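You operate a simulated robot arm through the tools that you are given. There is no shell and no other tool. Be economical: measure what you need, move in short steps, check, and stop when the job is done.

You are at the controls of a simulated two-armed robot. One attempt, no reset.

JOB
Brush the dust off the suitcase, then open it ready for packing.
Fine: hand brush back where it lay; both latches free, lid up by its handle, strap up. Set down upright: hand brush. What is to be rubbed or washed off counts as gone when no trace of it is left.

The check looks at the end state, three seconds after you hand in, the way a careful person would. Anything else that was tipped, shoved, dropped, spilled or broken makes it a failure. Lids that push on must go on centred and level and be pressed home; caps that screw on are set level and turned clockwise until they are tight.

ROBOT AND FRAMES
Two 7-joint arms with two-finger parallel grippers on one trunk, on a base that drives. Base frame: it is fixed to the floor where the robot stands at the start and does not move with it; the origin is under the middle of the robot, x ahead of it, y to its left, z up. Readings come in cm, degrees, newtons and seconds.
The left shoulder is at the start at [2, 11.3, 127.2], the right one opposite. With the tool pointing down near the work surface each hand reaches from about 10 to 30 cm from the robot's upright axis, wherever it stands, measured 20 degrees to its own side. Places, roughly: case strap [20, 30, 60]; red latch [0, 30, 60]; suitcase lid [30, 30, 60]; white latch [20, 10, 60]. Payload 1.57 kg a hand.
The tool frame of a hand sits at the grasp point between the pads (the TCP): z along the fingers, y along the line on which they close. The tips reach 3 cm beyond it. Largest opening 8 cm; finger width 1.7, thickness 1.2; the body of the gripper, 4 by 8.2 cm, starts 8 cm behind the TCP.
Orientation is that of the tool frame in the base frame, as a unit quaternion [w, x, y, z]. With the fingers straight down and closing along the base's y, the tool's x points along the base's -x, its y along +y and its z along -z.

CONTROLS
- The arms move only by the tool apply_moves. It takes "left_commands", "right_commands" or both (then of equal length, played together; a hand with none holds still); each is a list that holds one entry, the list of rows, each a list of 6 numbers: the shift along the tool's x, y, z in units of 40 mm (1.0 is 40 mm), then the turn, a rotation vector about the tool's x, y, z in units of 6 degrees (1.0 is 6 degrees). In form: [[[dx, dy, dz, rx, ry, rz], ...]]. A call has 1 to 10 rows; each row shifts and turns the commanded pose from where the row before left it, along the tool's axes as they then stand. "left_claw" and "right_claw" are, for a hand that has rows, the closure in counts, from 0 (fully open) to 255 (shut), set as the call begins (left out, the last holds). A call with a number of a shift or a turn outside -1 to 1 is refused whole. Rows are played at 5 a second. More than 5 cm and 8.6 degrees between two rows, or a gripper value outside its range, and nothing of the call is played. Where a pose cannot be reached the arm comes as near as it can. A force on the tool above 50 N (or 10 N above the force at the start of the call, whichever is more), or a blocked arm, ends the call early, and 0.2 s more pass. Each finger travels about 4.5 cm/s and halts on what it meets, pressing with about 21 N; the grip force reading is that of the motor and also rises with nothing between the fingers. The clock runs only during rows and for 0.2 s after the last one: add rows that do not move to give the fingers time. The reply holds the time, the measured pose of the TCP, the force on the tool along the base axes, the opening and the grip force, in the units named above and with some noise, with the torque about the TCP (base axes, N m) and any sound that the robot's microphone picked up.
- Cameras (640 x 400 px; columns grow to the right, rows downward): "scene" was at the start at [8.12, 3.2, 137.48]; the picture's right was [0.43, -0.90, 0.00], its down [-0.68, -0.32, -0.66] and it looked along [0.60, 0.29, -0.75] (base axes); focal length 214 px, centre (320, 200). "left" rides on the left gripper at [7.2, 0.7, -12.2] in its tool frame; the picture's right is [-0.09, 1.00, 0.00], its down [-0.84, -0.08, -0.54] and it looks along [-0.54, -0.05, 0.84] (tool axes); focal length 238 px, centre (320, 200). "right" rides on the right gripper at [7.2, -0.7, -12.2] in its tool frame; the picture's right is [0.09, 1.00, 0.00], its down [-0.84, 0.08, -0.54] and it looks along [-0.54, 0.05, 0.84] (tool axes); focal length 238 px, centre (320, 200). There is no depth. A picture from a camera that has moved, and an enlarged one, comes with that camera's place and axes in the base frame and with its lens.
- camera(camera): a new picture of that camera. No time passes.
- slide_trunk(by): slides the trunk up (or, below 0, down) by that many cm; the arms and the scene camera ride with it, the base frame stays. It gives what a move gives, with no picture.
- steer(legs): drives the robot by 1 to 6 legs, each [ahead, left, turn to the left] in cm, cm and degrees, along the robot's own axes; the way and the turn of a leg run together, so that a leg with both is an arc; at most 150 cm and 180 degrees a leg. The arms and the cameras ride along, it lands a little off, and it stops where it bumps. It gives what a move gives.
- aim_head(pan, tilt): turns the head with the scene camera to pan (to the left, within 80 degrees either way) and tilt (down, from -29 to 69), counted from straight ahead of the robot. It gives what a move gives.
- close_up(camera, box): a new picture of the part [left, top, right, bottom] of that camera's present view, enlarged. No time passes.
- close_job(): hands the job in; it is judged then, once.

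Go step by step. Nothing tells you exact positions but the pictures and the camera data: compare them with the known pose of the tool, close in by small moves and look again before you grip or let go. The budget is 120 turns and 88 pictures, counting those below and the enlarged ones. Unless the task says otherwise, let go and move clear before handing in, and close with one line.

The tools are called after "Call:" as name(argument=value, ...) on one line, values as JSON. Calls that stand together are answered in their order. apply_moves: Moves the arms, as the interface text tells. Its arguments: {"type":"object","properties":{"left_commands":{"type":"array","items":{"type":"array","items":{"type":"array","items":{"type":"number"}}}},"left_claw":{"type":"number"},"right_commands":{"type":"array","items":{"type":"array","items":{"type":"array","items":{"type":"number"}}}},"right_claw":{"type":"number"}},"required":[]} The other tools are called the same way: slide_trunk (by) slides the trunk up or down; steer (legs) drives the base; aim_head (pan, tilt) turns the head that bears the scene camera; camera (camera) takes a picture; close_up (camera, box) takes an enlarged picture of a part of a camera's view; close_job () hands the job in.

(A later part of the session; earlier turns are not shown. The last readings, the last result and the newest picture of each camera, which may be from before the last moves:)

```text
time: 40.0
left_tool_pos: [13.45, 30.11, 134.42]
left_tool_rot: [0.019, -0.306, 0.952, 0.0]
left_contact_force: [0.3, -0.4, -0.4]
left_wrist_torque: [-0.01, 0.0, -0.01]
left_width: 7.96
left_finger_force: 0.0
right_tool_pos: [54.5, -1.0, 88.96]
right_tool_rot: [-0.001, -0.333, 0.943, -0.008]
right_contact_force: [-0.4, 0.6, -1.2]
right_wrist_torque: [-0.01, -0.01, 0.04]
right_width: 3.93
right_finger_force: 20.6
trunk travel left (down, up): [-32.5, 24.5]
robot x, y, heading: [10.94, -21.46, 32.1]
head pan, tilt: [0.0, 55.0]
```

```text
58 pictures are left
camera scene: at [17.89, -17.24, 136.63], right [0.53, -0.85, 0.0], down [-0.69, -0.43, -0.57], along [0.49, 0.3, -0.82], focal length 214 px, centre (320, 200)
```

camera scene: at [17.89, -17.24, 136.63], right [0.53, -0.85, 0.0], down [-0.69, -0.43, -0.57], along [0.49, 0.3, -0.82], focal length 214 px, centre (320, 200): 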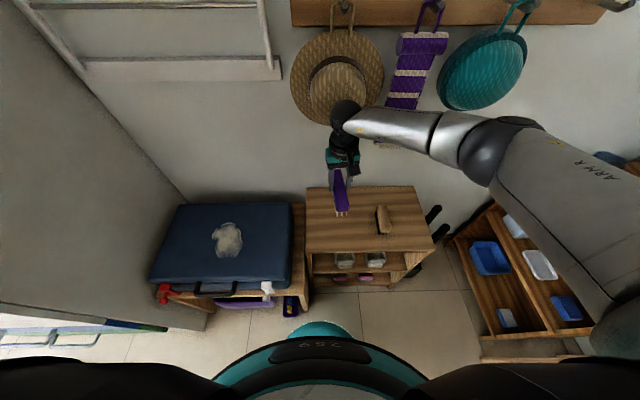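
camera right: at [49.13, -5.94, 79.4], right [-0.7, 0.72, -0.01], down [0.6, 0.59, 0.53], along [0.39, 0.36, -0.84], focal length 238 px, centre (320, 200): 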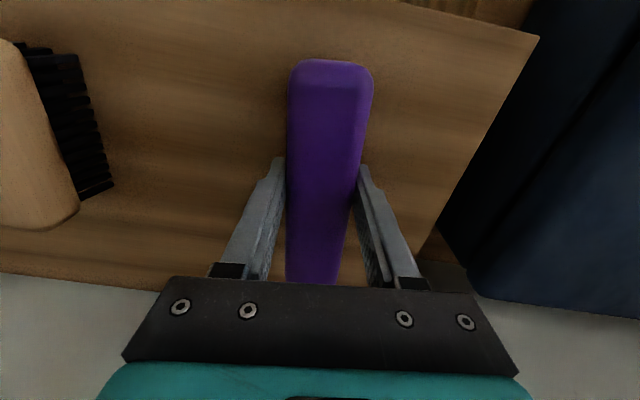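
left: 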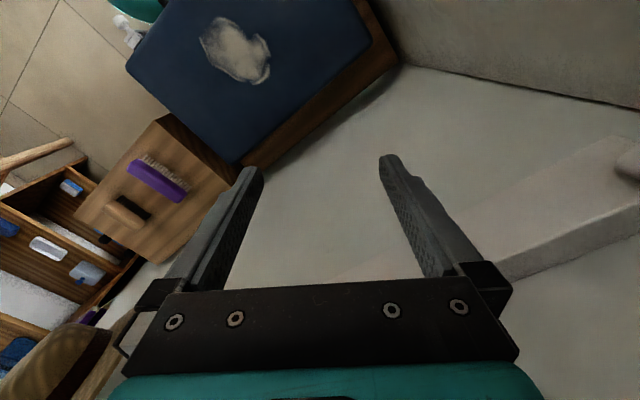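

The view is clear again and I'll keep the head at pan 0. Next I tuck the left hand slightly, pull the brush back, drive left in front of the case and lower the trunk.

Call:
apply_moves(left_commands=[[[0, -0.45, 0, 0, 0, 0], [0, -0.45, 0, 0, 0, 0], [0, -0.45, 0, 0, 0, 0], [0, -0.45, 0, 0, 0, 0], [0, 0, 0, 0, 0, 0]]], right_commands=[[[0.4, 0.2, 0, 0, 0, 0], [0.4, 0.2, 0, 0, 0, 0], [0.4, 0.2, 0, 0, 0, 0], [0.4, 0.2, 0, 0, 0, 0], [0.4, 0.2, 0, 0, 0, 0]]])

Call:
steer(legs=[[0, 22, 0]])

Call:
slide_trunk(by=-12)

Call:
camera(camera="scene")

Call:
camera(camera="right")

```text
time: 41.2
left_tool_pos: [17.62, 24.33, 134.57]
left_tool_rot: [0.019, -0.305, 0.952, 0.001]
left_contact_force: [0.3, -0.2, 0.8]
left_wrist_torque: [0.0, 0.0, -0.05]
left_width: 8.0
left_finger_force: 0.2
right_tool_pos: [45.68, -2.9, 89.03]
right_tool_rot: [-0.001, -0.333, 0.943, -0.008]
right_contact_force: [0.2, 0.0, -1.0]
right_wrist_torque: [0.0, -0.02, 0.02]
right_width: 3.96
right_finger_force: 20.8
trunk travel left (down, up): [-32.5, 24.5]
robot x, y, heading: [10.98, -21.35, 32.0]
head pan, tilt: [0.0, 55.0]
```

```text
time: 42.9
left_tool_pos: [5.93, 42.75, 134.54]
left_tool_rot: [0.019, -0.306, 0.952, 0.001]
left_contact_force: [-0.1, -0.3, -1.1]
left_wrist_torque: [-0.03, -0.01, -0.02]
left_width: 7.99
left_finger_force: 0.1
right_tool_pos: [34.01, 15.66, 89.1]
right_tool_rot: [-0.001, -0.332, 0.943, -0.009]
right_contact_force: [0.2, -0.4, -1.3]
right_wrist_torque: [-0.02, 0.03, 0.02]
right_width: 3.93
right_finger_force: 20.8
trunk travel left (down, up): [-32.5, 24.5]
robot x, y, heading: [-0.44, -3.13, 32.1]
head pan, tilt: [0.0, 55.0]
```

```text
time: 44.4
left_tool_pos: [5.89, 42.77, 122.54]
left_tool_rot: [0.019, -0.307, 0.952, 0.001]
left_contact_force: [0.0, -0.1, -0.2]
left_wrist_torque: [0.02, -0.01, 0.02]
left_width: 7.98
left_finger_force: 0.1
right_tool_pos: [34.0, 15.69, 77.11]
right_tool_rot: [-0.001, -0.333, 0.943, -0.009]
right_contact_force: [0.2, -0.5, -1.4]
right_wrist_torque: [0.02, 0.02, -0.02]
right_width: 3.95
right_finger_force: 20.9
trunk travel left (down, up): [-20.5, 36.5]
robot x, y, heading: [-0.55, -2.9, 32.2]
head pan, tilt: [0.0, 55.0]
```

```text
57 pictures are left
camera scene: at [6.32, 1.22, 124.64], right [0.53, -0.85, 0.0], down [-0.69, -0.44, -0.57], along [0.49, 0.3, -0.82], focal length 214 px, centre (320, 200)
```

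scene: 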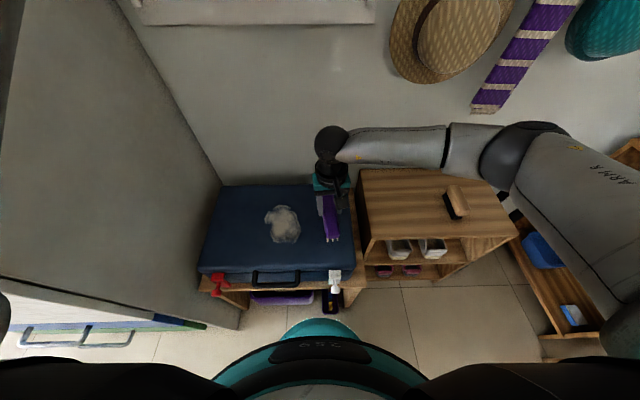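

```text
56 pictures are left
camera right: at [28.69, 10.75, 89.39], right [-0.7, 0.72, -0.01], down [0.6, 0.59, 0.53], along [0.39, 0.36, -0.85], focal length 238 px, centre (320, 200)
```

right: 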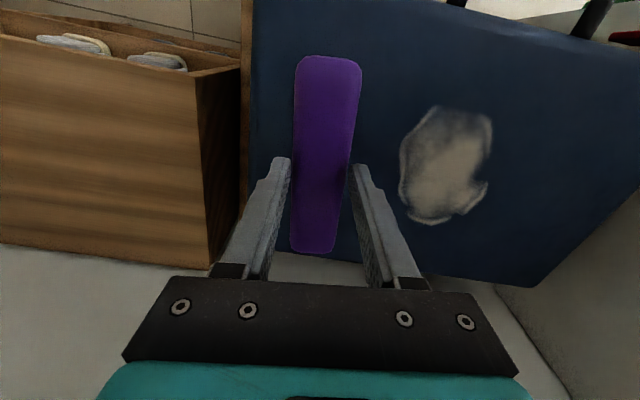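

The dust patch spans about d 31–45 cm and l 4–15 cm along the case axes. I'll align the brush with the case, set it beside the dust and lower it gently until I feel contact.

Call:
apply_moves(right_commands=[[[0, 0.2, 0.5, 0, 0, 0.6], [0, 0.2, 0.5, 0, 0, 0.5], [0, 0.2, 0.5, 0, 0, 0], [0, 0.2, 0.5, 0, 0, 0], [0, 0, 0.1, 0, 0, 0], [0, 0, 0.1, 0, 0, 0], [0, 0, 0, 0, 0, 0]]])

Call:
camera(camera="right")

```text
time: 45.4
left_tool_pos: [5.95, 42.8, 122.54]
left_tool_rot: [0.019, -0.306, 0.952, 0.0]
left_contact_force: [0.4, 0.1, 0.4]
left_wrist_torque: [-0.02, 0.02, -0.02]
left_width: 8.02
left_finger_force: 0.0
right_tool_pos: [32.56, 17.94, 70.58]
right_tool_rot: [0.0, -0.276, 0.961, -0.008]
right_contact_force: [-2.4, -6.1, 15.6]
right_wrist_torque: [0.16, -0.07, -0.01]
right_width: 3.94
right_finger_force: 21.2
trunk travel left (down, up): [-20.5, 36.5]
robot x, y, heading: [-0.48, -3.26, 31.9]
head pan, tilt: [0.0, 55.0]
stopped in row 4 (right hand): the force on the tool passed its limit at 71 N (the readings are from after the stop); the commanded pose is now the measured one
```

```text
55 pictures are left
camera right: at [26.59, 13.68, 82.96], right [-0.61, 0.79, -0.02], down [0.66, 0.52, 0.54], along [0.44, 0.32, -0.84], focal length 238 px, centre (320, 200)
```

right: 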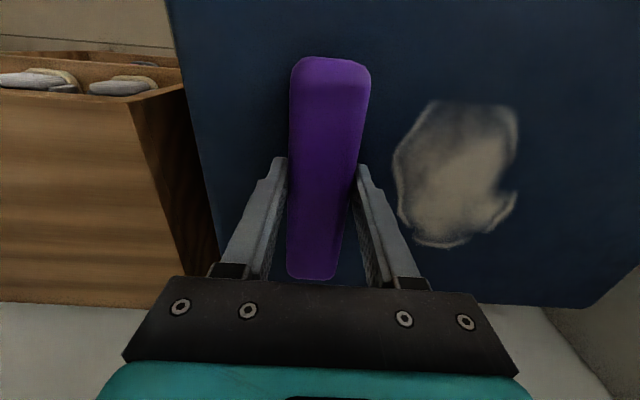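

I felt contact at z≈70.6. I'll ease the pressure slightly and sweep left across the dust.

Call:
apply_moves(right_commands=[[[0, 0.3, -0.02, 0, 0, 0], [0, 0.5, 0, 0, 0, 0], [0, 0.5, 0, 0, 0, 0], [0, 0.5, 0, 0, 0, 0], [0, 0.5, 0, 0, 0, 0], [0, 0.5, 0, 0, 0, 0], [0, 0.5, 0, 0, 0, 0], [0, 0.5, 0, 0, 0, 0], [0, 0.5, 0, 0, 0, 0], [0, 0.5, 0, 0, 0, 0]]])

Call:
camera(camera="scene")

```text
time: 47.6
left_tool_pos: [5.91, 42.69, 122.67]
left_tool_rot: [0.019, -0.306, 0.952, 0.0]
left_contact_force: [-0.3, -0.1, -0.5]
left_wrist_torque: [0.01, 0.0, 0.02]
left_width: 7.97
left_finger_force: 0.1
right_tool_pos: [24.31, 31.18, 70.65]
right_tool_rot: [0.001, -0.278, 0.961, -0.006]
right_contact_force: [-4.5, 2.9, 13.3]
right_wrist_torque: [0.55, 0.25, 0.15]
right_width: 3.95
right_finger_force: 21.2
right hand out of reach, approached as far as the arm can: row 9, 10
trunk travel left (down, up): [-20.5, 36.5]
robot x, y, heading: [-0.57, -2.79, 32.2]
head pan, tilt: [0.0, 55.0]
```

```text
54 pictures are left
camera scene: at [6.23, 1.19, 124.64], right [0.53, -0.85, 0.0], down [-0.69, -0.43, -0.57], along [0.49, 0.3, -0.82], focal length 214 px, centre (320, 200)
```

scene: 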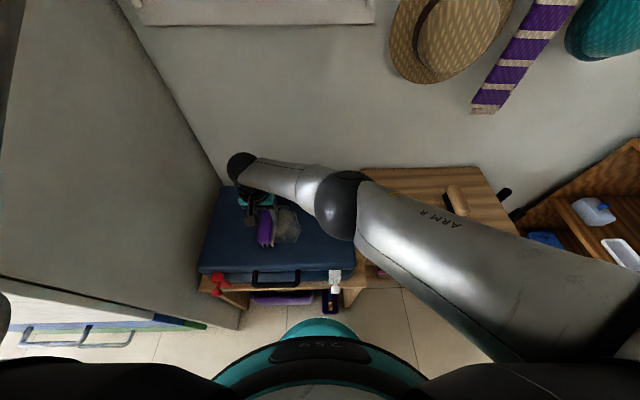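

Call:
apply_moves(right_commands=[[[0, -0.5, 0, 0, 0, 0], [0, -0.5, 0, 0, 0, 0], [0, -0.5, 0, 0, 0, 0], [0, -0.5, 0, 0, 0, 0], [0, -0.5, 0, 0, 0, 0], [0, -0.5, 0, 0, 0, 0], [0, -0.5, 0, 0, 0, 0]]])

Call:
camera(camera="right")

```text
time: 49.2
left_tool_pos: [5.92, 42.63, 122.51]
left_tool_rot: [0.019, -0.305, 0.952, 0.001]
left_contact_force: [0.0, 0.5, -0.2]
left_wrist_torque: [-0.04, 0.01, -0.01]
left_width: 8.0
left_finger_force: 0.0
right_tool_pos: [31.99, 19.04, 70.7]
right_tool_rot: [0.001, -0.276, 0.961, -0.01]
right_contact_force: [-2.3, 2.7, 11.6]
right_wrist_torque: [0.61, -0.26, 0.0]
right_width: 3.94
right_finger_force: 20.8
trunk travel left (down, up): [-20.5, 36.5]
robot x, y, heading: [-0.62, -2.8, 32.0]
head pan, tilt: [0.0, 55.0]
```

```text
53 pictures are left
camera right: at [26.02, 14.9, 82.97], right [-0.61, 0.8, -0.02], down [0.66, 0.52, 0.54], along [0.44, 0.31, -0.84], focal length 238 px, centre (320, 200)
```

right: 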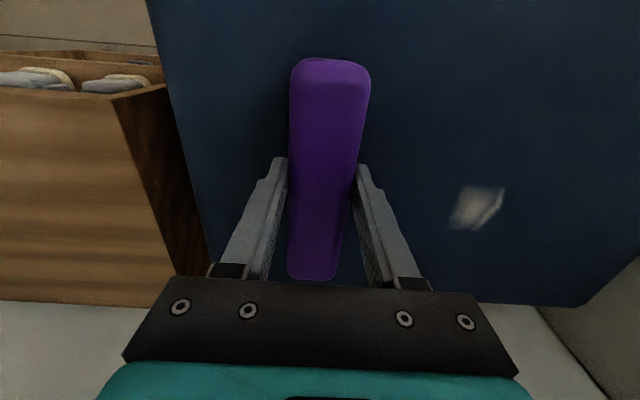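

Most of it is gone and a small patch remains near l≈12. I'll sweep again, over to there and back.

Call:
apply_moves(right_commands=[[[-0.1, 0.6, 0, 0, 0, 0], [-0.1, 0.6, 0, 0, 0, 0], [-0.1, 0.6, 0, 0, 0, 0], [-0.1, 0.5, 0, 0, 0, 0], [0, 0.5, 0, 0, 0, 0], [0, 0.4, 0, 0, 0, 0], [0, 0.3, 0, 0, 0, 0], [0, 0.2, 0, 0, 0, 0]]])

Call:
apply_moves(right_commands=[[[0, -0.4, 0, 0, 0, 0], [0, -0.4, 0, 0, 0, 0], [0, 0.4, 0, 0, 0, 0], [0, 0.5, 0, 0, 0, 0], [0, -0.5, 0, 0, 0, 0], [0, -0.5, 0, 0, 0, 0], [0, -0.5, 0, 0, 0, 0], [0, -0.5, 0, 0, 0, 0], [0, -0.5, 0, 0, 0, 0]]])

Call:
camera(camera="right")

```text
time: 51.0
left_tool_pos: [5.87, 42.59, 122.59]
left_tool_rot: [0.019, -0.307, 0.952, 0.0]
left_contact_force: [0.2, 0.0, -1.1]
left_wrist_torque: [0.03, 0.01, 0.0]
left_width: 8.01
left_finger_force: 0.2
right_tool_pos: [26.37, 30.79, 70.55]
right_tool_rot: [0.003, -0.277, 0.961, -0.005]
right_contact_force: [3.4, 4.3, 20.8]
right_wrist_torque: [0.57, -0.11, -0.04]
right_width: 3.96
right_finger_force: 21.1
right hand out of reach, approached as far as the arm can: row 7, 8
trunk travel left (down, up): [-20.5, 36.5]
robot x, y, heading: [-0.6, -3.19, 32.1]
head pan, tilt: [0.0, 55.0]
```

```text
time: 53.0
left_tool_pos: [5.99, 42.72, 122.5]
left_tool_rot: [0.018, -0.305, 0.952, 0.001]
left_contact_force: [-0.4, -0.3, 0.1]
left_wrist_torque: [0.01, 0.0, 0.02]
left_width: 8.0
left_finger_force: 0.0
right_tool_pos: [31.46, 22.09, 70.73]
right_tool_rot: [0.0, -0.276, 0.961, -0.011]
right_contact_force: [0.7, -1.1, 1.7]
right_wrist_torque: [0.12, -0.22, -0.06]
right_width: 3.95
right_finger_force: 21.3
right hand out of reach, approached as far as the arm can: row 4
trunk travel left (down, up): [-20.5, 36.5]
robot x, y, heading: [-0.48, -3.18, 32.0]
head pan, tilt: [0.0, 55.0]
```

```text
52 pictures are left
camera right: at [25.53, 17.78, 83.01], right [-0.61, 0.8, -0.02], down [0.67, 0.52, 0.54], along [0.44, 0.31, -0.84], focal length 238 px, centre (320, 200)
```

right: 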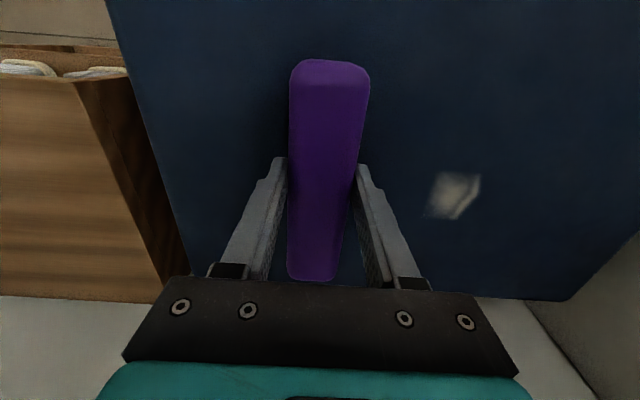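

A patch remains at l≈12.5, just past this reach. I'll lift the brush and lower the trunk 15 cm for more reach.

Call:
apply_moves(right_commands=[[[0, 0, -0.8, 0, 0, 0], [0, 0, -0.8, 0, 0, 0], [0, 0, -0.8, 0, 0, 0], [0, 0, -0.8, 0, 0, 0], [0, 0, -0.8, 0, 0, 0], [0, 0, 0, 0, 0, 0]]])

Call:
slide_trunk(by=-15)

Call:
apply_moves(right_commands=[[[0, 0.6, 0, 0, 0, 0], [0, 0.6, 0, 0, 0, 0], [0, 0.6, 0, 0, 0, 0], [0, 0.6, 0, 0, 0, 0], [0, 0.6, 0, 0, 0, 0], [0, 0, 0, 0, 0, 0]]])

```text
time: 54.4
left_tool_pos: [5.99, 42.79, 122.36]
left_tool_rot: [0.019, -0.307, 0.952, 0.0]
left_contact_force: [0.9, -0.2, 0.0]
left_wrist_torque: [0.03, 0.0, 0.0]
left_width: 8.0
left_finger_force: 0.1
right_tool_pos: [31.1, 22.46, 86.76]
right_tool_rot: [0.001, -0.278, 0.961, -0.009]
right_contact_force: [0.4, -0.1, -1.6]
right_wrist_torque: [-0.01, -0.03, -0.02]
right_width: 3.96
right_finger_force: 20.6
trunk travel left (down, up): [-20.5, 36.5]
robot x, y, heading: [-0.66, -2.9, 32.1]
head pan, tilt: [0.0, 55.0]
```

```text
time: 56.1
left_tool_pos: [5.95, 42.67, 107.55]
left_tool_rot: [0.018, -0.306, 0.952, 0.0]
left_contact_force: [-0.1, -0.6, -1.1]
left_wrist_torque: [0.01, -0.03, 0.0]
left_width: 8.0
left_finger_force: 0.1
right_tool_pos: [31.04, 22.39, 71.84]
right_tool_rot: [0.001, -0.276, 0.961, -0.008]
right_contact_force: [0.6, -0.4, -1.2]
right_wrist_torque: [0.0, -0.01, -0.01]
right_width: 3.96
right_finger_force: 21.4
trunk travel left (down, up): [-5.5, 51.5]
robot x, y, heading: [-0.79, -3.04, 32.2]
head pan, tilt: [0.0, 55.0]
```

```text
time: 57.5
left_tool_pos: [5.94, 42.77, 107.61]
left_tool_rot: [0.018, -0.307, 0.952, 0.001]
left_contact_force: [-0.4, 0.7, -0.3]
left_wrist_torque: [-0.01, 0.01, -0.01]
left_width: 8.0
left_finger_force: 0.1
right_tool_pos: [24.9, 32.66, 71.62]
right_tool_rot: [0.0, -0.276, 0.961, -0.009]
right_contact_force: [-0.1, -0.3, -0.8]
right_wrist_torque: [0.0, -0.01, 0.01]
right_width: 3.91
right_finger_force: 21.3
trunk travel left (down, up): [-5.5, 51.5]
robot x, y, heading: [-0.87, -2.81, 32.3]
head pan, tilt: [0.0, 55.0]
```

Call:
apply_moves(right_commands=[[[-0.2, 0.5, 0, 0, 0, 0], [0, 0.4, 0.1, 0, 0, 0], [0, 0, 0.1, 0, 0, 0], [0, 0, 0.06, 0, 0, 0], [0, -0.5, 0, 0, 0, 0], [0, -0.5, 0, 0, 0, 0], [0, -0.5, 0, 0, 0, 0], [0, -0.5, 0, 0, 0, 0], [0, -0.5, 0, 0, 0, 0]]])

Call:
apply_moves(right_commands=[[[0.1, -0.5, 0, 0, 0, 0], [0.1, -0.5, 0, 0, 0, 0], [0.1, -0.5, 0, 0, 0, 0], [0.1, -0.5, 0, 0, 0, 0]]])

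Call:
camera(camera="right")

```text
time: 59.5
left_tool_pos: [6.06, 42.75, 107.47]
left_tool_rot: [0.019, -0.306, 0.952, 0.0]
left_contact_force: [-0.4, -0.1, 0.5]
left_wrist_torque: [0.03, 0.02, 0.01]
left_width: 7.98
left_finger_force: 0.0
right_tool_pos: [29.62, 26.12, 70.99]
right_tool_rot: [0.001, -0.277, 0.961, -0.009]
right_contact_force: [-0.3, 1.0, -0.5]
right_wrist_torque: [0.0, -0.01, 0.0]
right_width: 3.93
right_finger_force: 21.1
right hand out of reach, approached as far as the arm can: row 2
trunk travel left (down, up): [-5.5, 51.5]
robot x, y, heading: [-0.64, -2.65, 31.9]
head pan, tilt: [0.0, 55.0]
```

```text
time: 60.5
left_tool_pos: [5.99, 42.68, 107.44]
left_tool_rot: [0.018, -0.307, 0.952, 0.0]
left_contact_force: [-0.2, -0.5, 0.8]
left_wrist_torque: [0.0, 0.01, 0.02]
left_width: 7.98
left_finger_force: 0.0
right_tool_pos: [32.66, 18.61, 71.2]
right_tool_rot: [0.002, -0.276, 0.961, -0.009]
right_contact_force: [0.1, 0.7, -1.1]
right_wrist_torque: [-0.04, 0.01, -0.01]
right_width: 3.96
right_finger_force: 20.7
trunk travel left (down, up): [-5.5, 51.5]
robot x, y, heading: [-0.55, -3.36, 32.1]
head pan, tilt: [0.0, 55.0]
```

```text
51 pictures are left
camera right: at [26.59, 14.37, 83.54], right [-0.61, 0.79, -0.02], down [0.66, 0.52, 0.54], along [0.44, 0.32, -0.84], focal length 238 px, centre (320, 200)
```

right: 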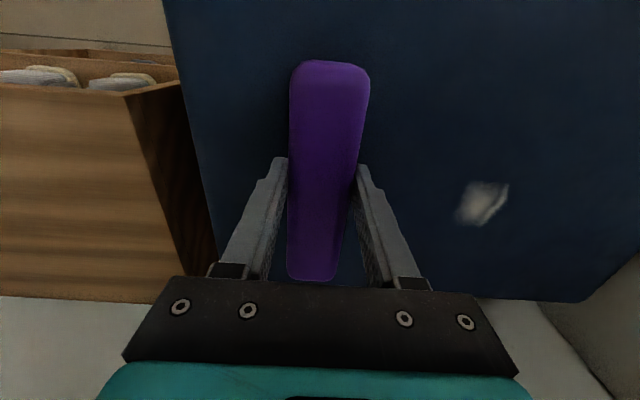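

That pass ran just above the surface. I'll position over the patch, press down and scrub.

Call:
apply_moves(right_commands=[[[-0.1, 0.6, 0, 0, 0, 0], [-0.1, 0.6, 0, 0, 0, 0], [-0.1, 0.6, 0, 0, 0, 0], [-0.1, 0.6, 0, 0, 0, 0], [0, 0.6, 0, 0, 0, 0], [0, 0.5, 0, 0, 0, 0], [0, 0, 0.06, 0, 0, 0], [0, 0, 0.06, 0, 0, 0], [0, 0, 0.05, 0, 0, 0]]])

Call:
apply_moves(right_commands=[[[0, 0.4, 0.03, 0, 0, 0], [0, 0.4, 0.02, 0, 0, 0], [0, -0.4, 0, 0, 0, 0], [0, -0.4, 0, 0, 0, 0], [0, -0.4, 0, 0, 0, 0], [0, -0.4, 0, 0, 0, 0], [0, -0.4, 0, 0, 0, 0], [0, -0.4, 0, 0, 0, 0], [0, -0.4, 0, 0, 0, 0]]])

Call:
camera(camera="right")

```text
time: 62.5
left_tool_pos: [5.96, 42.46, 107.7]
left_tool_rot: [0.019, -0.306, 0.952, 0.001]
left_contact_force: [0.1, 0.2, -0.4]
left_wrist_torque: [-0.02, -0.02, -0.01]
left_width: 7.98
left_finger_force: 0.1
right_tool_pos: [26.49, 31.26, 70.58]
right_tool_rot: [0.001, -0.276, 0.961, -0.007]
right_contact_force: [0.3, -4.3, 29.9]
right_wrist_torque: [-0.02, 0.5, 0.03]
right_width: 3.95
right_finger_force: 21.1
trunk travel left (down, up): [-5.5, 51.5]
robot x, y, heading: [-0.47, -2.59, 32.1]
head pan, tilt: [0.0, 55.0]
```

```text
time: 64.5
left_tool_pos: [5.92, 42.64, 107.59]
left_tool_rot: [0.018, -0.306, 0.952, 0.0]
left_contact_force: [0.2, 0.3, -0.2]
left_wrist_torque: [0.01, 0.0, 0.0]
left_width: 8.0
left_finger_force: 0.0
right_tool_pos: [30.85, 24.47, 70.08]
right_tool_rot: [0.001, -0.277, 0.961, -0.01]
right_contact_force: [0.1, 0.1, -1.0]
right_wrist_torque: [-0.03, 0.0, 0.03]
right_width: 3.99
right_finger_force: 20.7
trunk travel left (down, up): [-5.5, 51.5]
robot x, y, heading: [-0.96, -2.81, 32.1]
head pan, tilt: [0.0, 55.0]
```

```text
50 pictures are left
camera right: at [24.82, 20.25, 82.51], right [-0.61, 0.79, -0.02], down [0.66, 0.52, 0.54], along [0.44, 0.31, -0.84], focal length 238 px, centre (320, 200)
```

right: 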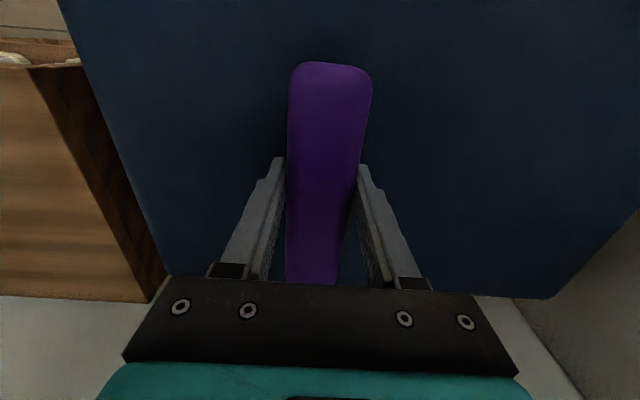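

The visible patch is gone. I'll lift away and inspect the lid closely.

Call:
apply_moves(right_commands=[[[0, -0.5, -0.8, 0, 0, 0], [0, -0.8, -0.6, 0, 0, 0], [0, -0.9, -0.4, 0, 0, 0], [0, -0.9, -0.4, 0, 0, 0], [0, -0.9, -0.4, 0, 0, 0], [0, -0.9, -0.4, 0, 0, 0], [0, -0.9, -0.4, 0, 0, 0]]])

Call:
close_up(camera="scene", box=[180, 140, 380, 265])

Call:
camera(camera="right")

```text
time: 66.1
left_tool_pos: [6.03, 42.71, 107.45]
left_tool_rot: [0.018, -0.307, 0.952, 0.001]
left_contact_force: [0.9, -0.6, 0.3]
left_wrist_torque: [0.01, -0.02, 0.01]
left_width: 8.02
left_finger_force: 0.0
right_tool_pos: [42.99, 5.2, 84.26]
right_tool_rot: [0.001, -0.276, 0.961, -0.01]
right_contact_force: [0.3, 0.0, -2.0]
right_wrist_torque: [0.0, -0.02, -0.01]
right_width: 3.96
right_finger_force: 21.0
trunk travel left (down, up): [-5.5, 51.5]
robot x, y, heading: [-0.67, -2.9, 32.2]
head pan, tilt: [0.0, 55.0]
```

```text
3.20 times, centred on (280, 202) of scene
camera zoom: at [6.34, 1.2, 109.63], right [0.53, -0.85, 0.0], down [-0.69, -0.43, -0.57], along [0.49, 0.3, -0.82], focal length 686 px, centre (448, 192)
```

zoom: 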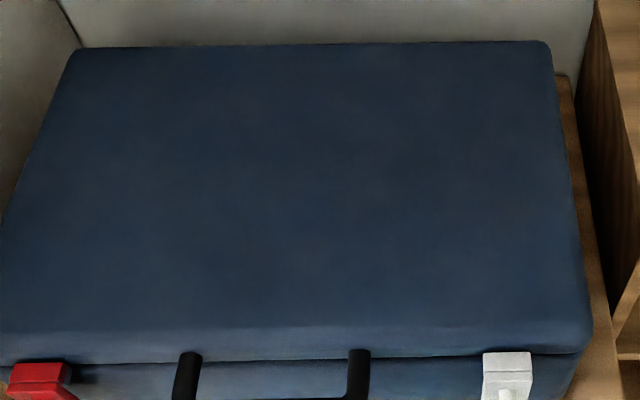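

```text
48 pictures are left
camera right: at [36.99, 0.87, 96.58], right [-0.61, 0.79, -0.02], down [0.66, 0.52, 0.54], along [0.44, 0.32, -0.84], focal length 238 px, centre (320, 200)
```

right: 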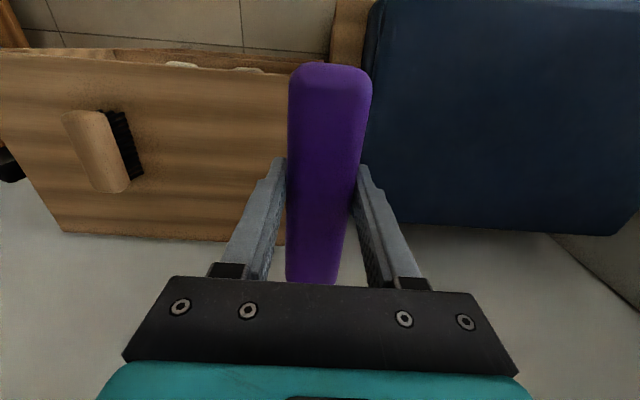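

The lid is clean. I'll take the brush back over the spot where it lay.

Call:
apply_moves(right_commands=[[[-0.33, -0.58, 0, 0, 0, 0], [-0.33, -0.58, 0, 0, 0, 0], [-0.33, -0.58, 0, 0, 0, 0], [-0.33, -0.58, 0, 0, 0, 0], [-0.33, -0.58, 0, 0, 0, 0], [0, 0, 0.4, 0, 0, -0.6], [0, 0, 0.4, 0, 0, -0.55], [0, 0, 0.6, 0, 0, 0], [0, 0, 0, 0, 0, 0]]])

Call:
camera(camera="right")

```text
time: 68.1
left_tool_pos: [6.02, 42.76, 107.58]
left_tool_rot: [0.018, -0.306, 0.952, 0.0]
left_contact_force: [-0.1, -0.6, -0.3]
left_wrist_torque: [-0.01, -0.02, 0.0]
left_width: 8.01
left_finger_force: 0.1
right_tool_pos: [54.89, -1.18, 78.73]
right_tool_rot: [0.0, -0.334, 0.942, -0.009]
right_contact_force: [0.4, -0.4, -1.2]
right_wrist_torque: [-0.02, 0.03, -0.02]
right_width: 3.96
right_finger_force: 21.2
trunk travel left (down, up): [-5.5, 51.5]
robot x, y, heading: [-0.51, -3.27, 32.0]
head pan, tilt: [0.0, 55.0]
```

```text
47 pictures are left
camera right: at [49.51, -6.12, 91.1], right [-0.7, 0.71, -0.02], down [0.6, 0.6, 0.54], along [0.39, 0.36, -0.84], focal length 238 px, centre (320, 200)
```

right: 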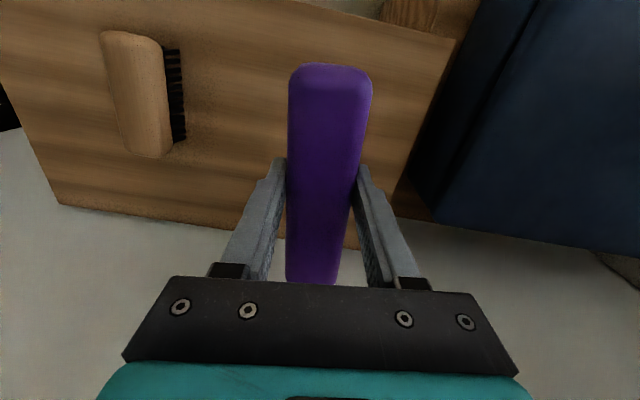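

Call:
apply_moves(right_commands=[[[0.06, 0, 0.7, 0, 0, 0], [0, 0, 0.7, 0, 0, 0], [0, 0, 0.6, 0, 0, 0], [0, 0, 0.6, 0, 0, 0], [0, 0, 0.1, 0, 0, 0], [0, 0, 0, 0, 0, 0]]])

Call:
close_up(camera="scene", box=[340, 110, 480, 210])

```text
time: 69.5
left_tool_pos: [5.98, 42.69, 107.54]
left_tool_rot: [0.018, -0.305, 0.952, 0.0]
left_contact_force: [-0.4, 0.8, -0.1]
left_wrist_torque: [-0.01, 0.02, -0.03]
left_width: 7.99
left_finger_force: 0.1
right_tool_pos: [54.58, -1.61, 67.94]
right_tool_rot: [0.001, -0.333, 0.943, -0.009]
right_contact_force: [-0.1, 0.2, -1.2]
right_wrist_torque: [-0.02, 0.01, 0.0]
right_width: 3.97
right_finger_force: 21.6
trunk travel left (down, up): [-5.5, 51.5]
robot x, y, heading: [-0.69, -2.93, 31.9]
head pan, tilt: [0.0, 55.0]
```

```text
4.00 times, centred on (410, 160) of scene
camera zoom: at [6.34, 1.22, 109.63], right [0.53, -0.85, 0.0], down [-0.69, -0.43, -0.57], along [0.49, 0.3, -0.82], focal length 858 px, centre (-40, 360)
```

zoom: 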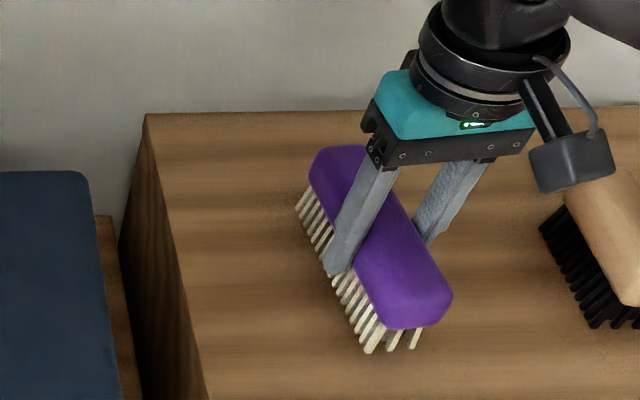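

Call:
apply_moves(right_commands=[[[-0.06, 0.08, 0.1, 0, 0, 0], [0, 0, 0.08, 0, 0, 0], [0, 0, 0.05, 0, 0, 0], [0, 0, 0.0, 0, 0, 0]]])

```text
time: 70.5
left_tool_pos: [5.97, 42.76, 107.55]
left_tool_rot: [0.019, -0.306, 0.952, 0.0]
left_contact_force: [-0.6, 0.3, -0.5]
left_wrist_torque: [0.0, 0.01, 0.02]
left_width: 8.01
left_finger_force: 0.0
right_tool_pos: [54.65, -1.2, 67.21]
right_tool_rot: [0.001, -0.333, 0.943, -0.009]
right_contact_force: [-1.0, -2.0, 11.8]
right_wrist_torque: [-0.06, 0.32, 0.04]
right_width: 3.97
right_finger_force: 20.9
trunk travel left (down, up): [-5.5, 51.5]
robot x, y, heading: [-0.47, -2.94, 32.0]
head pan, tilt: [0.0, 55.0]
```

The brush touches the table at z≈67.2, right where I picked it up. I'll release it and lift straight up.

Call:
apply_moves(right_commands=[[[0, 0, 0, 0, 0, 0], [0, 0, 0, 0, 0, 0], [0, 0, 0, 0, 0, 0], [0, 0, -0.4, 0, 0, 0], [0, 0, -0.8, 0, 0, 0], [0, 0, -0.8, 0, 0, 0], [0, 0, -0.8, 0, 0, 0], [0.5, 0.5, 0, 0, 0, 0], [0.5, 0.5, 0, 0, 0, 0]]], right_claw=0)

Call:
camera(camera="right")

Call:
camera(camera="scene")

```text
time: 72.5
left_tool_pos: [6.02, 42.66, 107.56]
left_tool_rot: [0.018, -0.306, 0.952, 0.0]
left_contact_force: [-0.3, 0.3, -0.3]
left_wrist_torque: [0.03, 0.01, 0.01]
left_width: 8.01
left_finger_force: 0.1
right_tool_pos: [48.99, -0.38, 78.25]
right_tool_rot: [0.0, -0.334, 0.943, -0.009]
right_contact_force: [-0.9, -0.1, -0.2]
right_wrist_torque: [-0.01, 0.02, 0.0]
right_width: 8.0
right_finger_force: 0.1
trunk travel left (down, up): [-5.5, 51.5]
robot x, y, heading: [-0.92, -3.11, 32.3]
head pan, tilt: [0.0, 55.0]
```

```text
45 pictures are left
camera right: at [43.61, -5.37, 90.58], right [-0.7, 0.72, -0.02], down [0.6, 0.6, 0.54], along [0.39, 0.36, -0.84], focal length 238 px, centre (320, 200)
```

right: 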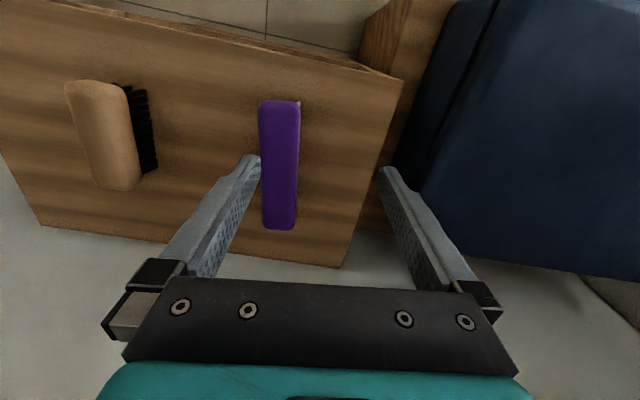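

```text
44 pictures are left
camera scene: at [6.33, 1.21, 109.63], right [0.53, -0.85, 0.0], down [-0.69, -0.43, -0.57], along [0.49, 0.3, -0.82], focal length 214 px, centre (320, 200)
```

scene: 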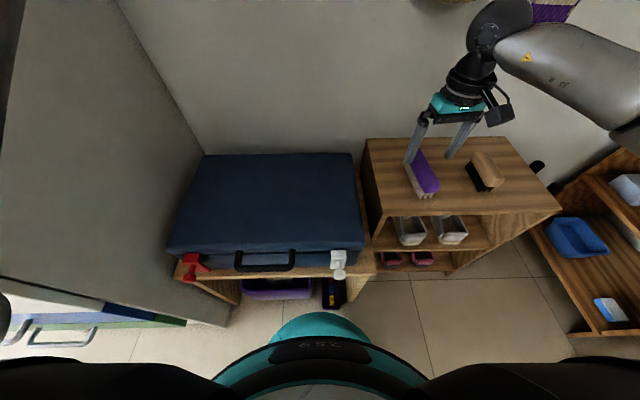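

The brush is back in place and upright. Next the latches: I'll move the right hand clear and look closely.

Call:
close_up(camera="scene", box=[160, 215, 390, 315])

Call:
close_up(camera="scene", box=[310, 230, 370, 290])

Call:
close_up(camera="scene", box=[160, 235, 220, 295])

```text
2.78 times, centred on (275, 265) of scene
camera zoom: at [6.33, 1.21, 109.63], right [0.53, -0.85, 0.0], down [-0.69, -0.43, -0.57], along [0.49, 0.3, -0.82], focal length 597 px, centre (445, 19)
```

zoom: 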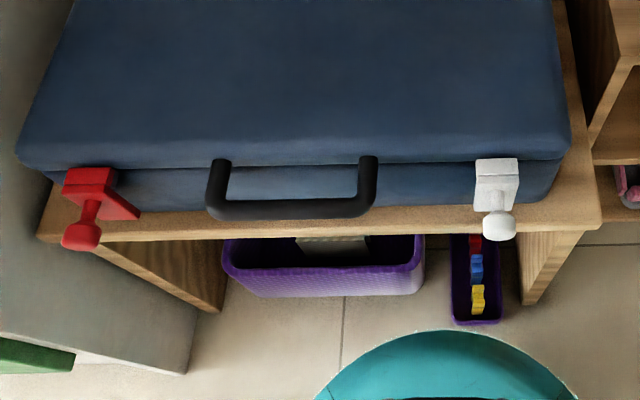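

```text
6.67 times, centred on (340, 260) of scene
camera zoom: at [6.33, 1.21, 109.63], right [0.53, -0.85, 0.0], down [-0.69, -0.43, -0.57], along [0.49, 0.3, -0.82], focal length 1430 px, centre (187, -200)
```

zoom: 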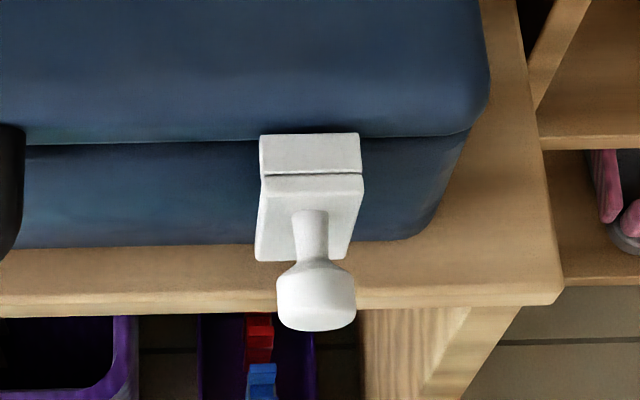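

```text
6.67 times, centred on (190, 265) of scene
camera zoom: at [6.33, 1.21, 109.63], right [0.53, -0.85, 0.0], down [-0.69, -0.43, -0.57], along [0.49, 0.3, -0.82], focal length 1430 px, centre (1187, -233)
```

zoom: 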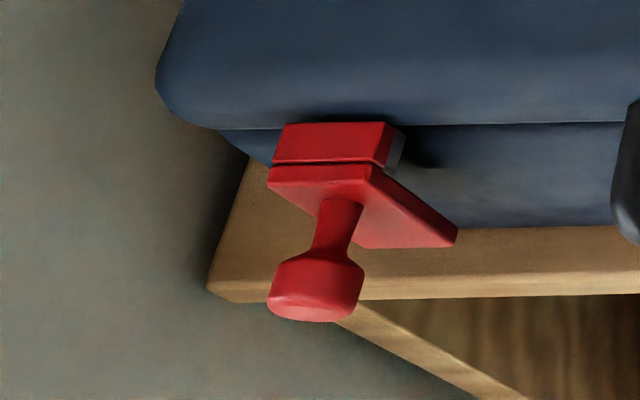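

Each latch has a plate with a knob sticking out toward me. I'll raise the trunk to the normal height for close work and bring the right hand over the white knob. The left hand is already roughly above the red one, so I'll test lowering it.

Call:
slide_trunk(by=27)

Call:
apply_moves(right_commands=[[[0.8, 0, 0.5, 0, 0, 0.5], [0.8, 0, 0.5, 0, 0, 0.6], [0.8, 0, 0.5, 0, 0, 0], [0.8, 0, 0.5, 0, 0, 0], [0.8, 0, 0.5, 0, 0, 0], [0.8, 0, 0.5, 0, 0, 0], [0.6, 0, 0.5, 0, 0, 0], [0, 0, 0, 0, 0, 0]]], left_commands=[[[0.2, -0.1, 0.8, 0, 0, 0], [0.2, -0.1, 0.8, 0, 0, 0], [0.2, -0.1, 0.8, 0, 0, 0], [0.2, -0.1, 0.8, 0, 0, 0], [0.2, 0, 0.8, 0, 0, 0], [0.2, 0, 0.8, 0, 0, 0], [0.2, 0, 0.8, 0, 0, 0], [0, 0, 0, 0, 0, 0]]])

Call:
camera(camera="right")

Call:
camera(camera="left")

Call:
camera(camera="scene")

```text
time: 75.3
left_tool_pos: [5.97, 42.74, 134.53]
left_tool_rot: [0.019, -0.306, 0.952, 0.001]
left_contact_force: [0.0, 0.9, -0.3]
left_wrist_torque: [0.0, 0.0, 0.0]
left_width: 8.01
left_finger_force: 0.0
right_tool_pos: [49.07, -0.4, 105.25]
right_tool_rot: [0.0, -0.333, 0.943, -0.01]
right_contact_force: [-0.2, 0.4, 0.5]
right_wrist_torque: [-0.02, -0.01, 0.06]
right_width: 8.0
right_finger_force: 0.0
trunk travel left (down, up): [-32.5, 24.5]
robot x, y, heading: [-0.34, -2.96, 32.4]
head pan, tilt: [0.0, 55.0]
```

```text
time: 77.1
left_tool_pos: [3.17, 38.33, 111.94]
left_tool_rot: [0.019, -0.306, 0.952, 0.0]
left_contact_force: [-0.3, 0.2, 0.6]
left_wrist_torque: [0.0, 0.02, 0.04]
left_width: 8.01
left_finger_force: 0.2
right_tool_pos: [31.14, -12.95, 91.33]
right_tool_rot: [0.0, -0.278, 0.96, -0.009]
right_contact_force: [0.5, -1.2, 0.4]
right_wrist_torque: [0.02, 0.01, -0.04]
right_width: 7.99
right_finger_force: 0.1
trunk travel left (down, up): [-32.5, 24.5]
robot x, y, heading: [-0.56, -2.91, 32.2]
head pan, tilt: [0.0, 55.0]
```

```text
40 pictures are left
camera right: at [25.21, -17.14, 103.68], right [-0.61, 0.79, -0.02], down [0.66, 0.52, 0.54], along [0.43, 0.32, -0.84], focal length 238 px, centre (320, 200)
```

right: 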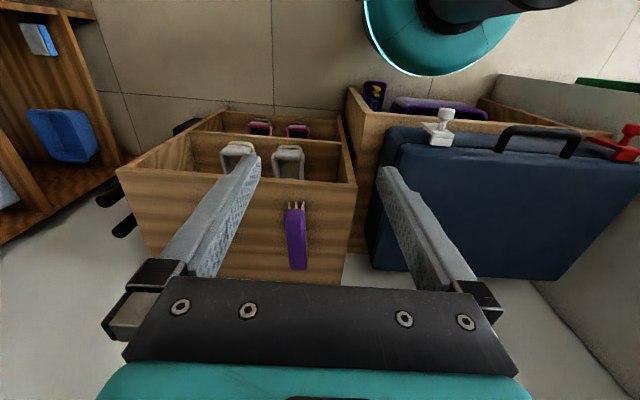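

```text
39 pictures are left
camera left: at [-3.43, 34.51, 123.88], right [-0.51, 0.86, -0.01], down [0.71, 0.42, 0.57], along [0.5, 0.28, -0.82], focal length 238 px, centre (320, 200)
```

left: 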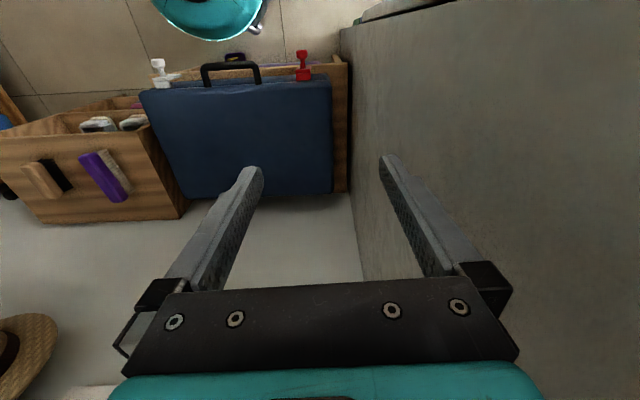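

```text
38 pictures are left
camera scene: at [6.35, 1.22, 136.64], right [0.53, -0.85, 0.0], down [-0.69, -0.43, -0.57], along [0.49, 0.3, -0.82], focal length 214 px, centre (320, 200)
```

scene: 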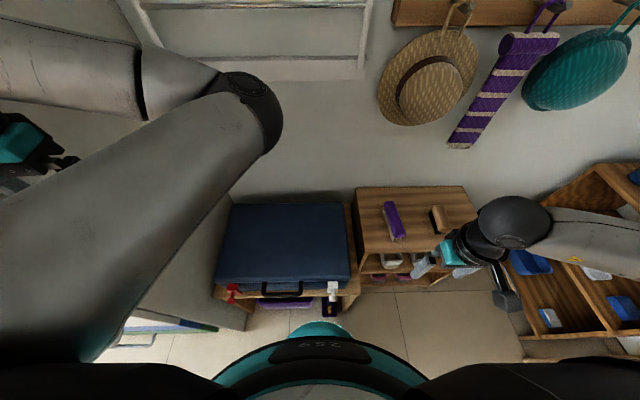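

I have the knobs triangulated: red at about [2.3, 32.4, 61] and white at [20.7, 4.5, 61]. Standing further back gives both arms a workable reach, so I'll back up 22 cm and lower the trunk.

Call:
steer(legs=[[-22, 0, 0]])

Call:
slide_trunk(by=-20)

Call:
apply_moves(left_commands=[[[-0.6, -0.12, 0, 0, 0, 0.2], [-0.6, -0.12, 0, 0, 0, 0.2], [-0.6, -0.12, 0, 0, 0, 0], [-0.6, -0.12, 0, 0, 0, 0], [-0.5, -0.1, 0.3, 0, 0, 0], [-0.5, -0.1, 0.3, 0, 0, 0], [-0.5, -0.1, 0.3, 0, 0, 0], [-0.4, -0.1, 0.5, 0, 0, 0], [0, 0, 0.3, 0, 0, 0]]], right_commands=[[[-0.6, 0.5, -0.4, 0, 0, 0], [-0.6, 0.5, -0.4, 0, 0, 0], [-0.6, 0.5, -0.3, 0, 0, 0], [-0.6, 0.5, 0, 0, 0, 0], [-0.6, 0.5, 0, 0, 0, 0], [-0.6, 0.5, 0, 0, 0, 0], [-0.4, 0.5, 0, 0, 0, 0], [-0.4, 0.5, 0, 0, 0, 0], [0, 0.5, 0, 0, 0, 0]]])

Call:
camera(camera="scene")

Call:
camera(camera="left")

```text
time: 78.8
left_tool_pos: [-15.58, 26.63, 111.96]
left_tool_rot: [0.019, -0.307, 0.951, 0.0]
left_contact_force: [-0.4, 0.3, 0.7]
left_wrist_torque: [0.0, 0.01, 0.01]
left_width: 8.02
left_finger_force: 0.1
right_tool_pos: [12.53, -24.37, 91.39]
right_tool_rot: [0.001, -0.282, 0.96, -0.009]
right_contact_force: [0.1, 0.0, -0.6]
right_wrist_torque: [0.02, -0.01, 0.04]
right_width: 7.98
right_finger_force: 0.1
trunk travel left (down, up): [-32.5, 24.5]
robot x, y, heading: [-19.47, -14.49, 32.1]
head pan, tilt: [0.0, 55.0]
```

```text
time: 81.0
left_tool_pos: [-15.6, 26.63, 91.98]
left_tool_rot: [0.018, -0.307, 0.952, 0.0]
left_contact_force: [-0.5, -0.7, -0.3]
left_wrist_torque: [0.0, 0.0, -0.02]
left_width: 8.02
left_finger_force: 0.0
right_tool_pos: [12.67, -24.34, 71.33]
right_tool_rot: [0.0, -0.281, 0.96, -0.009]
right_contact_force: [-0.2, -0.6, 0.1]
right_wrist_torque: [-0.02, 0.01, -0.02]
right_width: 8.01
right_finger_force: 0.1
trunk travel left (down, up): [-12.5, 44.5]
robot x, y, heading: [-18.92, -14.86, 32.0]
head pan, tilt: [0.0, 55.0]
```

```text
time: 83.0
left_tool_pos: [0.29, 34.69, 85.7]
left_tool_rot: [0.018, -0.287, 0.958, 0.001]
left_contact_force: [-0.5, 0.7, 0.1]
left_wrist_torque: [-0.02, 0.01, -0.01]
left_width: 8.04
left_finger_force: 0.1
left hand out of reach, approached as far as the arm can: row 1, 2, 4
right_tool_pos: [17.83, 0.39, 75.47]
right_tool_rot: [0.001, -0.281, 0.96, -0.009]
right_contact_force: [0.2, -0.2, -0.3]
right_wrist_torque: [-0.03, 0.02, 0.01]
right_width: 7.99
right_finger_force: 0.1
trunk travel left (down, up): [-12.5, 44.5]
robot x, y, heading: [-19.23, -14.25, 32.1]
head pan, tilt: [0.0, 55.0]
```

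```text
37 pictures are left
camera scene: at [-12.26, -10.43, 116.63], right [0.53, -0.85, 0.0], down [-0.69, -0.44, -0.57], along [0.49, 0.31, -0.82], focal length 214 px, centre (320, 200)
```

scene: 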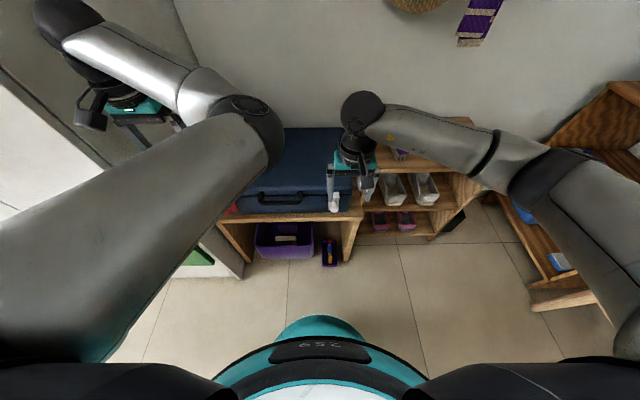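

```text
36 pictures are left
camera left: at [-6.4, 31.08, 97.71], right [-0.47, 0.88, -0.01], down [0.72, 0.39, 0.57], along [0.51, 0.27, -0.82], focal length 238 px, centre (320, 200)
```

left: 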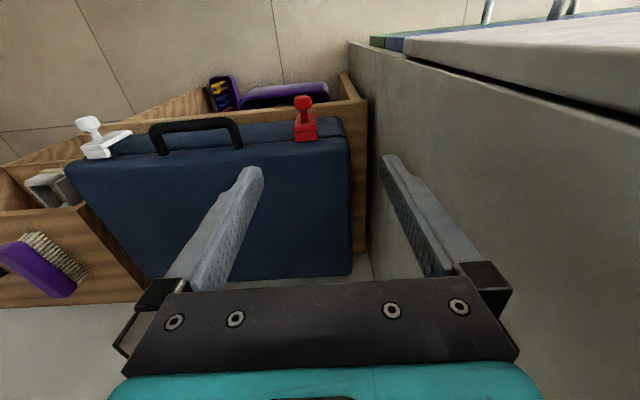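

Both arms reach well from here. I'll put the right hand just above the white knob and look.

Call:
apply_moves(right_commands=[[[-0.4, 0.16, 0.3, 0, 0, 0], [-0.4, 0.16, 0.5, 0, 0, 0], [-0.36, 0.15, 0.6, 0, 0, 0], [0, 0, 0.6, 0, 0, 0], [0, 0, 0.4, 0, 0, 0], [0, 0, 0, 0, 0, 0]]])

Call:
camera(camera="right")

Call:
close_up(camera="scene", box=[300, 140, 400, 240])

```text
time: 84.3
left_tool_pos: [0.29, 34.6, 85.74]
left_tool_rot: [0.018, -0.287, 0.958, 0.001]
left_contact_force: [0.1, -0.3, -0.3]
left_wrist_torque: [-0.02, 0.0, 0.01]
left_width: 7.99
left_finger_force: 0.1
right_tool_pos: [20.59, 4.39, 65.68]
right_tool_rot: [0.001, -0.281, 0.96, -0.008]
right_contact_force: [-0.7, 0.3, -0.2]
right_wrist_torque: [-0.01, 0.04, 0.01]
right_width: 8.01
right_finger_force: 0.1
trunk travel left (down, up): [-12.5, 44.5]
robot x, y, heading: [-19.29, -14.72, 32.0]
head pan, tilt: [0.0, 55.0]
```

```text
35 pictures are left
camera right: at [14.75, -0.02, 78.06], right [-0.61, 0.79, -0.02], down [0.66, 0.53, 0.54], along [0.43, 0.32, -0.84], focal length 238 px, centre (320, 200)
```

right: 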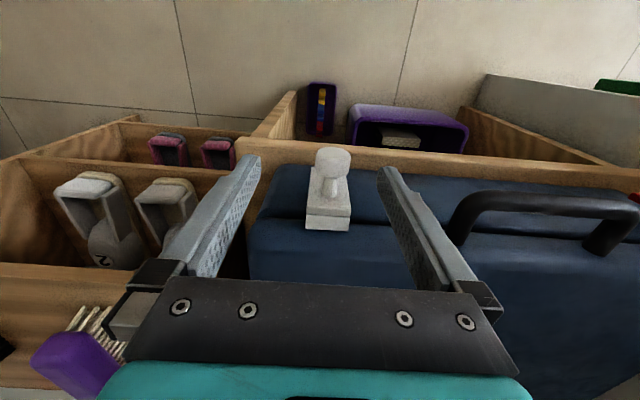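

```text
4.00 times, centred on (350, 190) of scene
camera zoom: at [-12.27, -10.44, 116.64], right [0.53, -0.85, 0.0], down [-0.69, -0.44, -0.57], along [0.49, 0.31, -0.82], focal length 858 px, centre (200, 240)
```

zoom: 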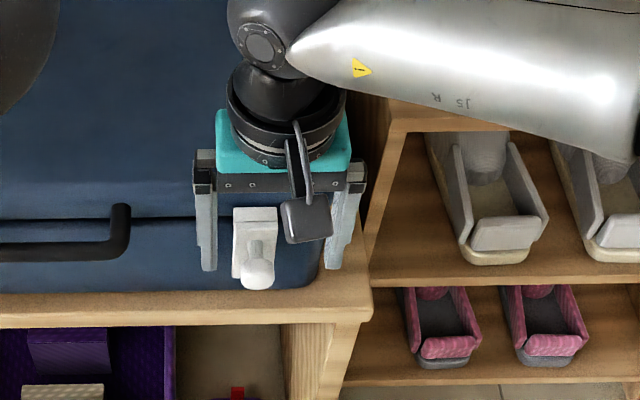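

The knob is centred to within about 1 cm. I'll shift, lower around it and grip gently.

Call:
apply_moves(right_commands=[[[0, 0.2, 0.3, 0, 0, 0], [0, 0, 0.4, 0, 0, 0], [0, 0, 0.4, 0, 0, 0], [0, 0, 0, 0, 0, 0]]])

Call:
camera(camera="right")

Call:
apply_moves(right_commands=[[[0, 0, 0, 0, 0, 0], [0, 0, 0, 0, 0, 0], [0, 0, 0, 0, 0, 0], [0, 0, 0, 0, 0, 0], [0, 0, 0, 0, 0, 0], [0, 0, 0, 0, 0, 0]]], right_claw=255)

Call:
close_up(camera="right", box=[220, 100, 420, 270])

```text
time: 85.3
left_tool_pos: [0.27, 34.7, 85.75]
left_tool_rot: [0.018, -0.287, 0.958, 0.0]
left_contact_force: [-0.1, -0.2, 0.8]
left_wrist_torque: [-0.01, 0.01, 0.01]
left_width: 8.01
left_finger_force: 0.0
right_tool_pos: [20.26, 4.98, 61.27]
right_tool_rot: [0.001, -0.28, 0.96, -0.009]
right_contact_force: [0.1, 0.4, -0.3]
right_wrist_torque: [0.0, 0.0, -0.02]
right_width: 8.04
right_finger_force: 0.1
trunk travel left (down, up): [-12.5, 44.5]
robot x, y, heading: [-19.14, -14.31, 32.1]
head pan, tilt: [0.0, 55.0]
```

```text
33 pictures are left
camera right: at [14.4, 0.58, 73.59], right [-0.61, 0.79, -0.02], down [0.66, 0.53, 0.54], along [0.43, 0.32, -0.84], focal length 238 px, centre (320, 200)
```

right: 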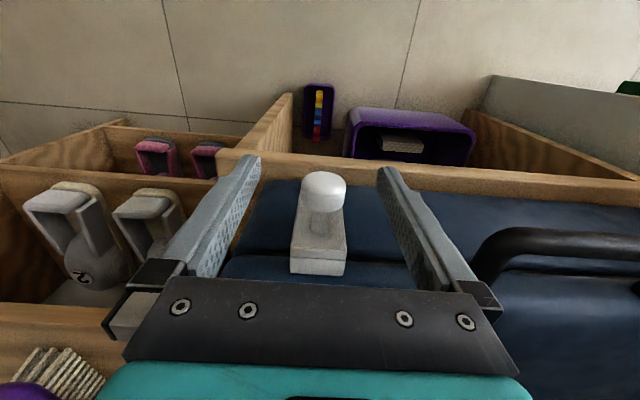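

```text
time: 86.8
left_tool_pos: [0.3, 34.68, 85.74]
left_tool_rot: [0.018, -0.287, 0.958, 0.002]
left_contact_force: [0.4, -0.1, 0.1]
left_wrist_torque: [0.0, -0.03, -0.01]
left_width: 8.01
left_finger_force: 0.0
right_tool_pos: [20.25, 4.98, 61.4]
right_tool_rot: [0.001, -0.282, 0.959, -0.008]
right_contact_force: [-3.3, 7.0, -3.3]
right_wrist_torque: [0.09, 0.02, 0.36]
right_width: 2.47
right_finger_force: 36.1
trunk travel left (down, up): [-12.5, 44.5]
robot x, y, heading: [-19.43, -14.64, 32.2]
head pan, tilt: [0.0, 55.0]
```

```text
2.35 times, centred on (320, 185) of right
camera zoom: at [14.33, 0.69, 73.63], right [-0.62, 0.79, -0.01], down [0.66, 0.53, 0.54], along [0.43, 0.32, -0.84], focal length 561 px, centre (320, 235)
```

zoom: 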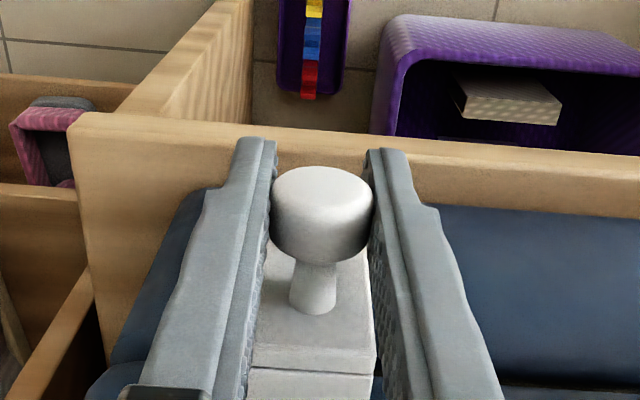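

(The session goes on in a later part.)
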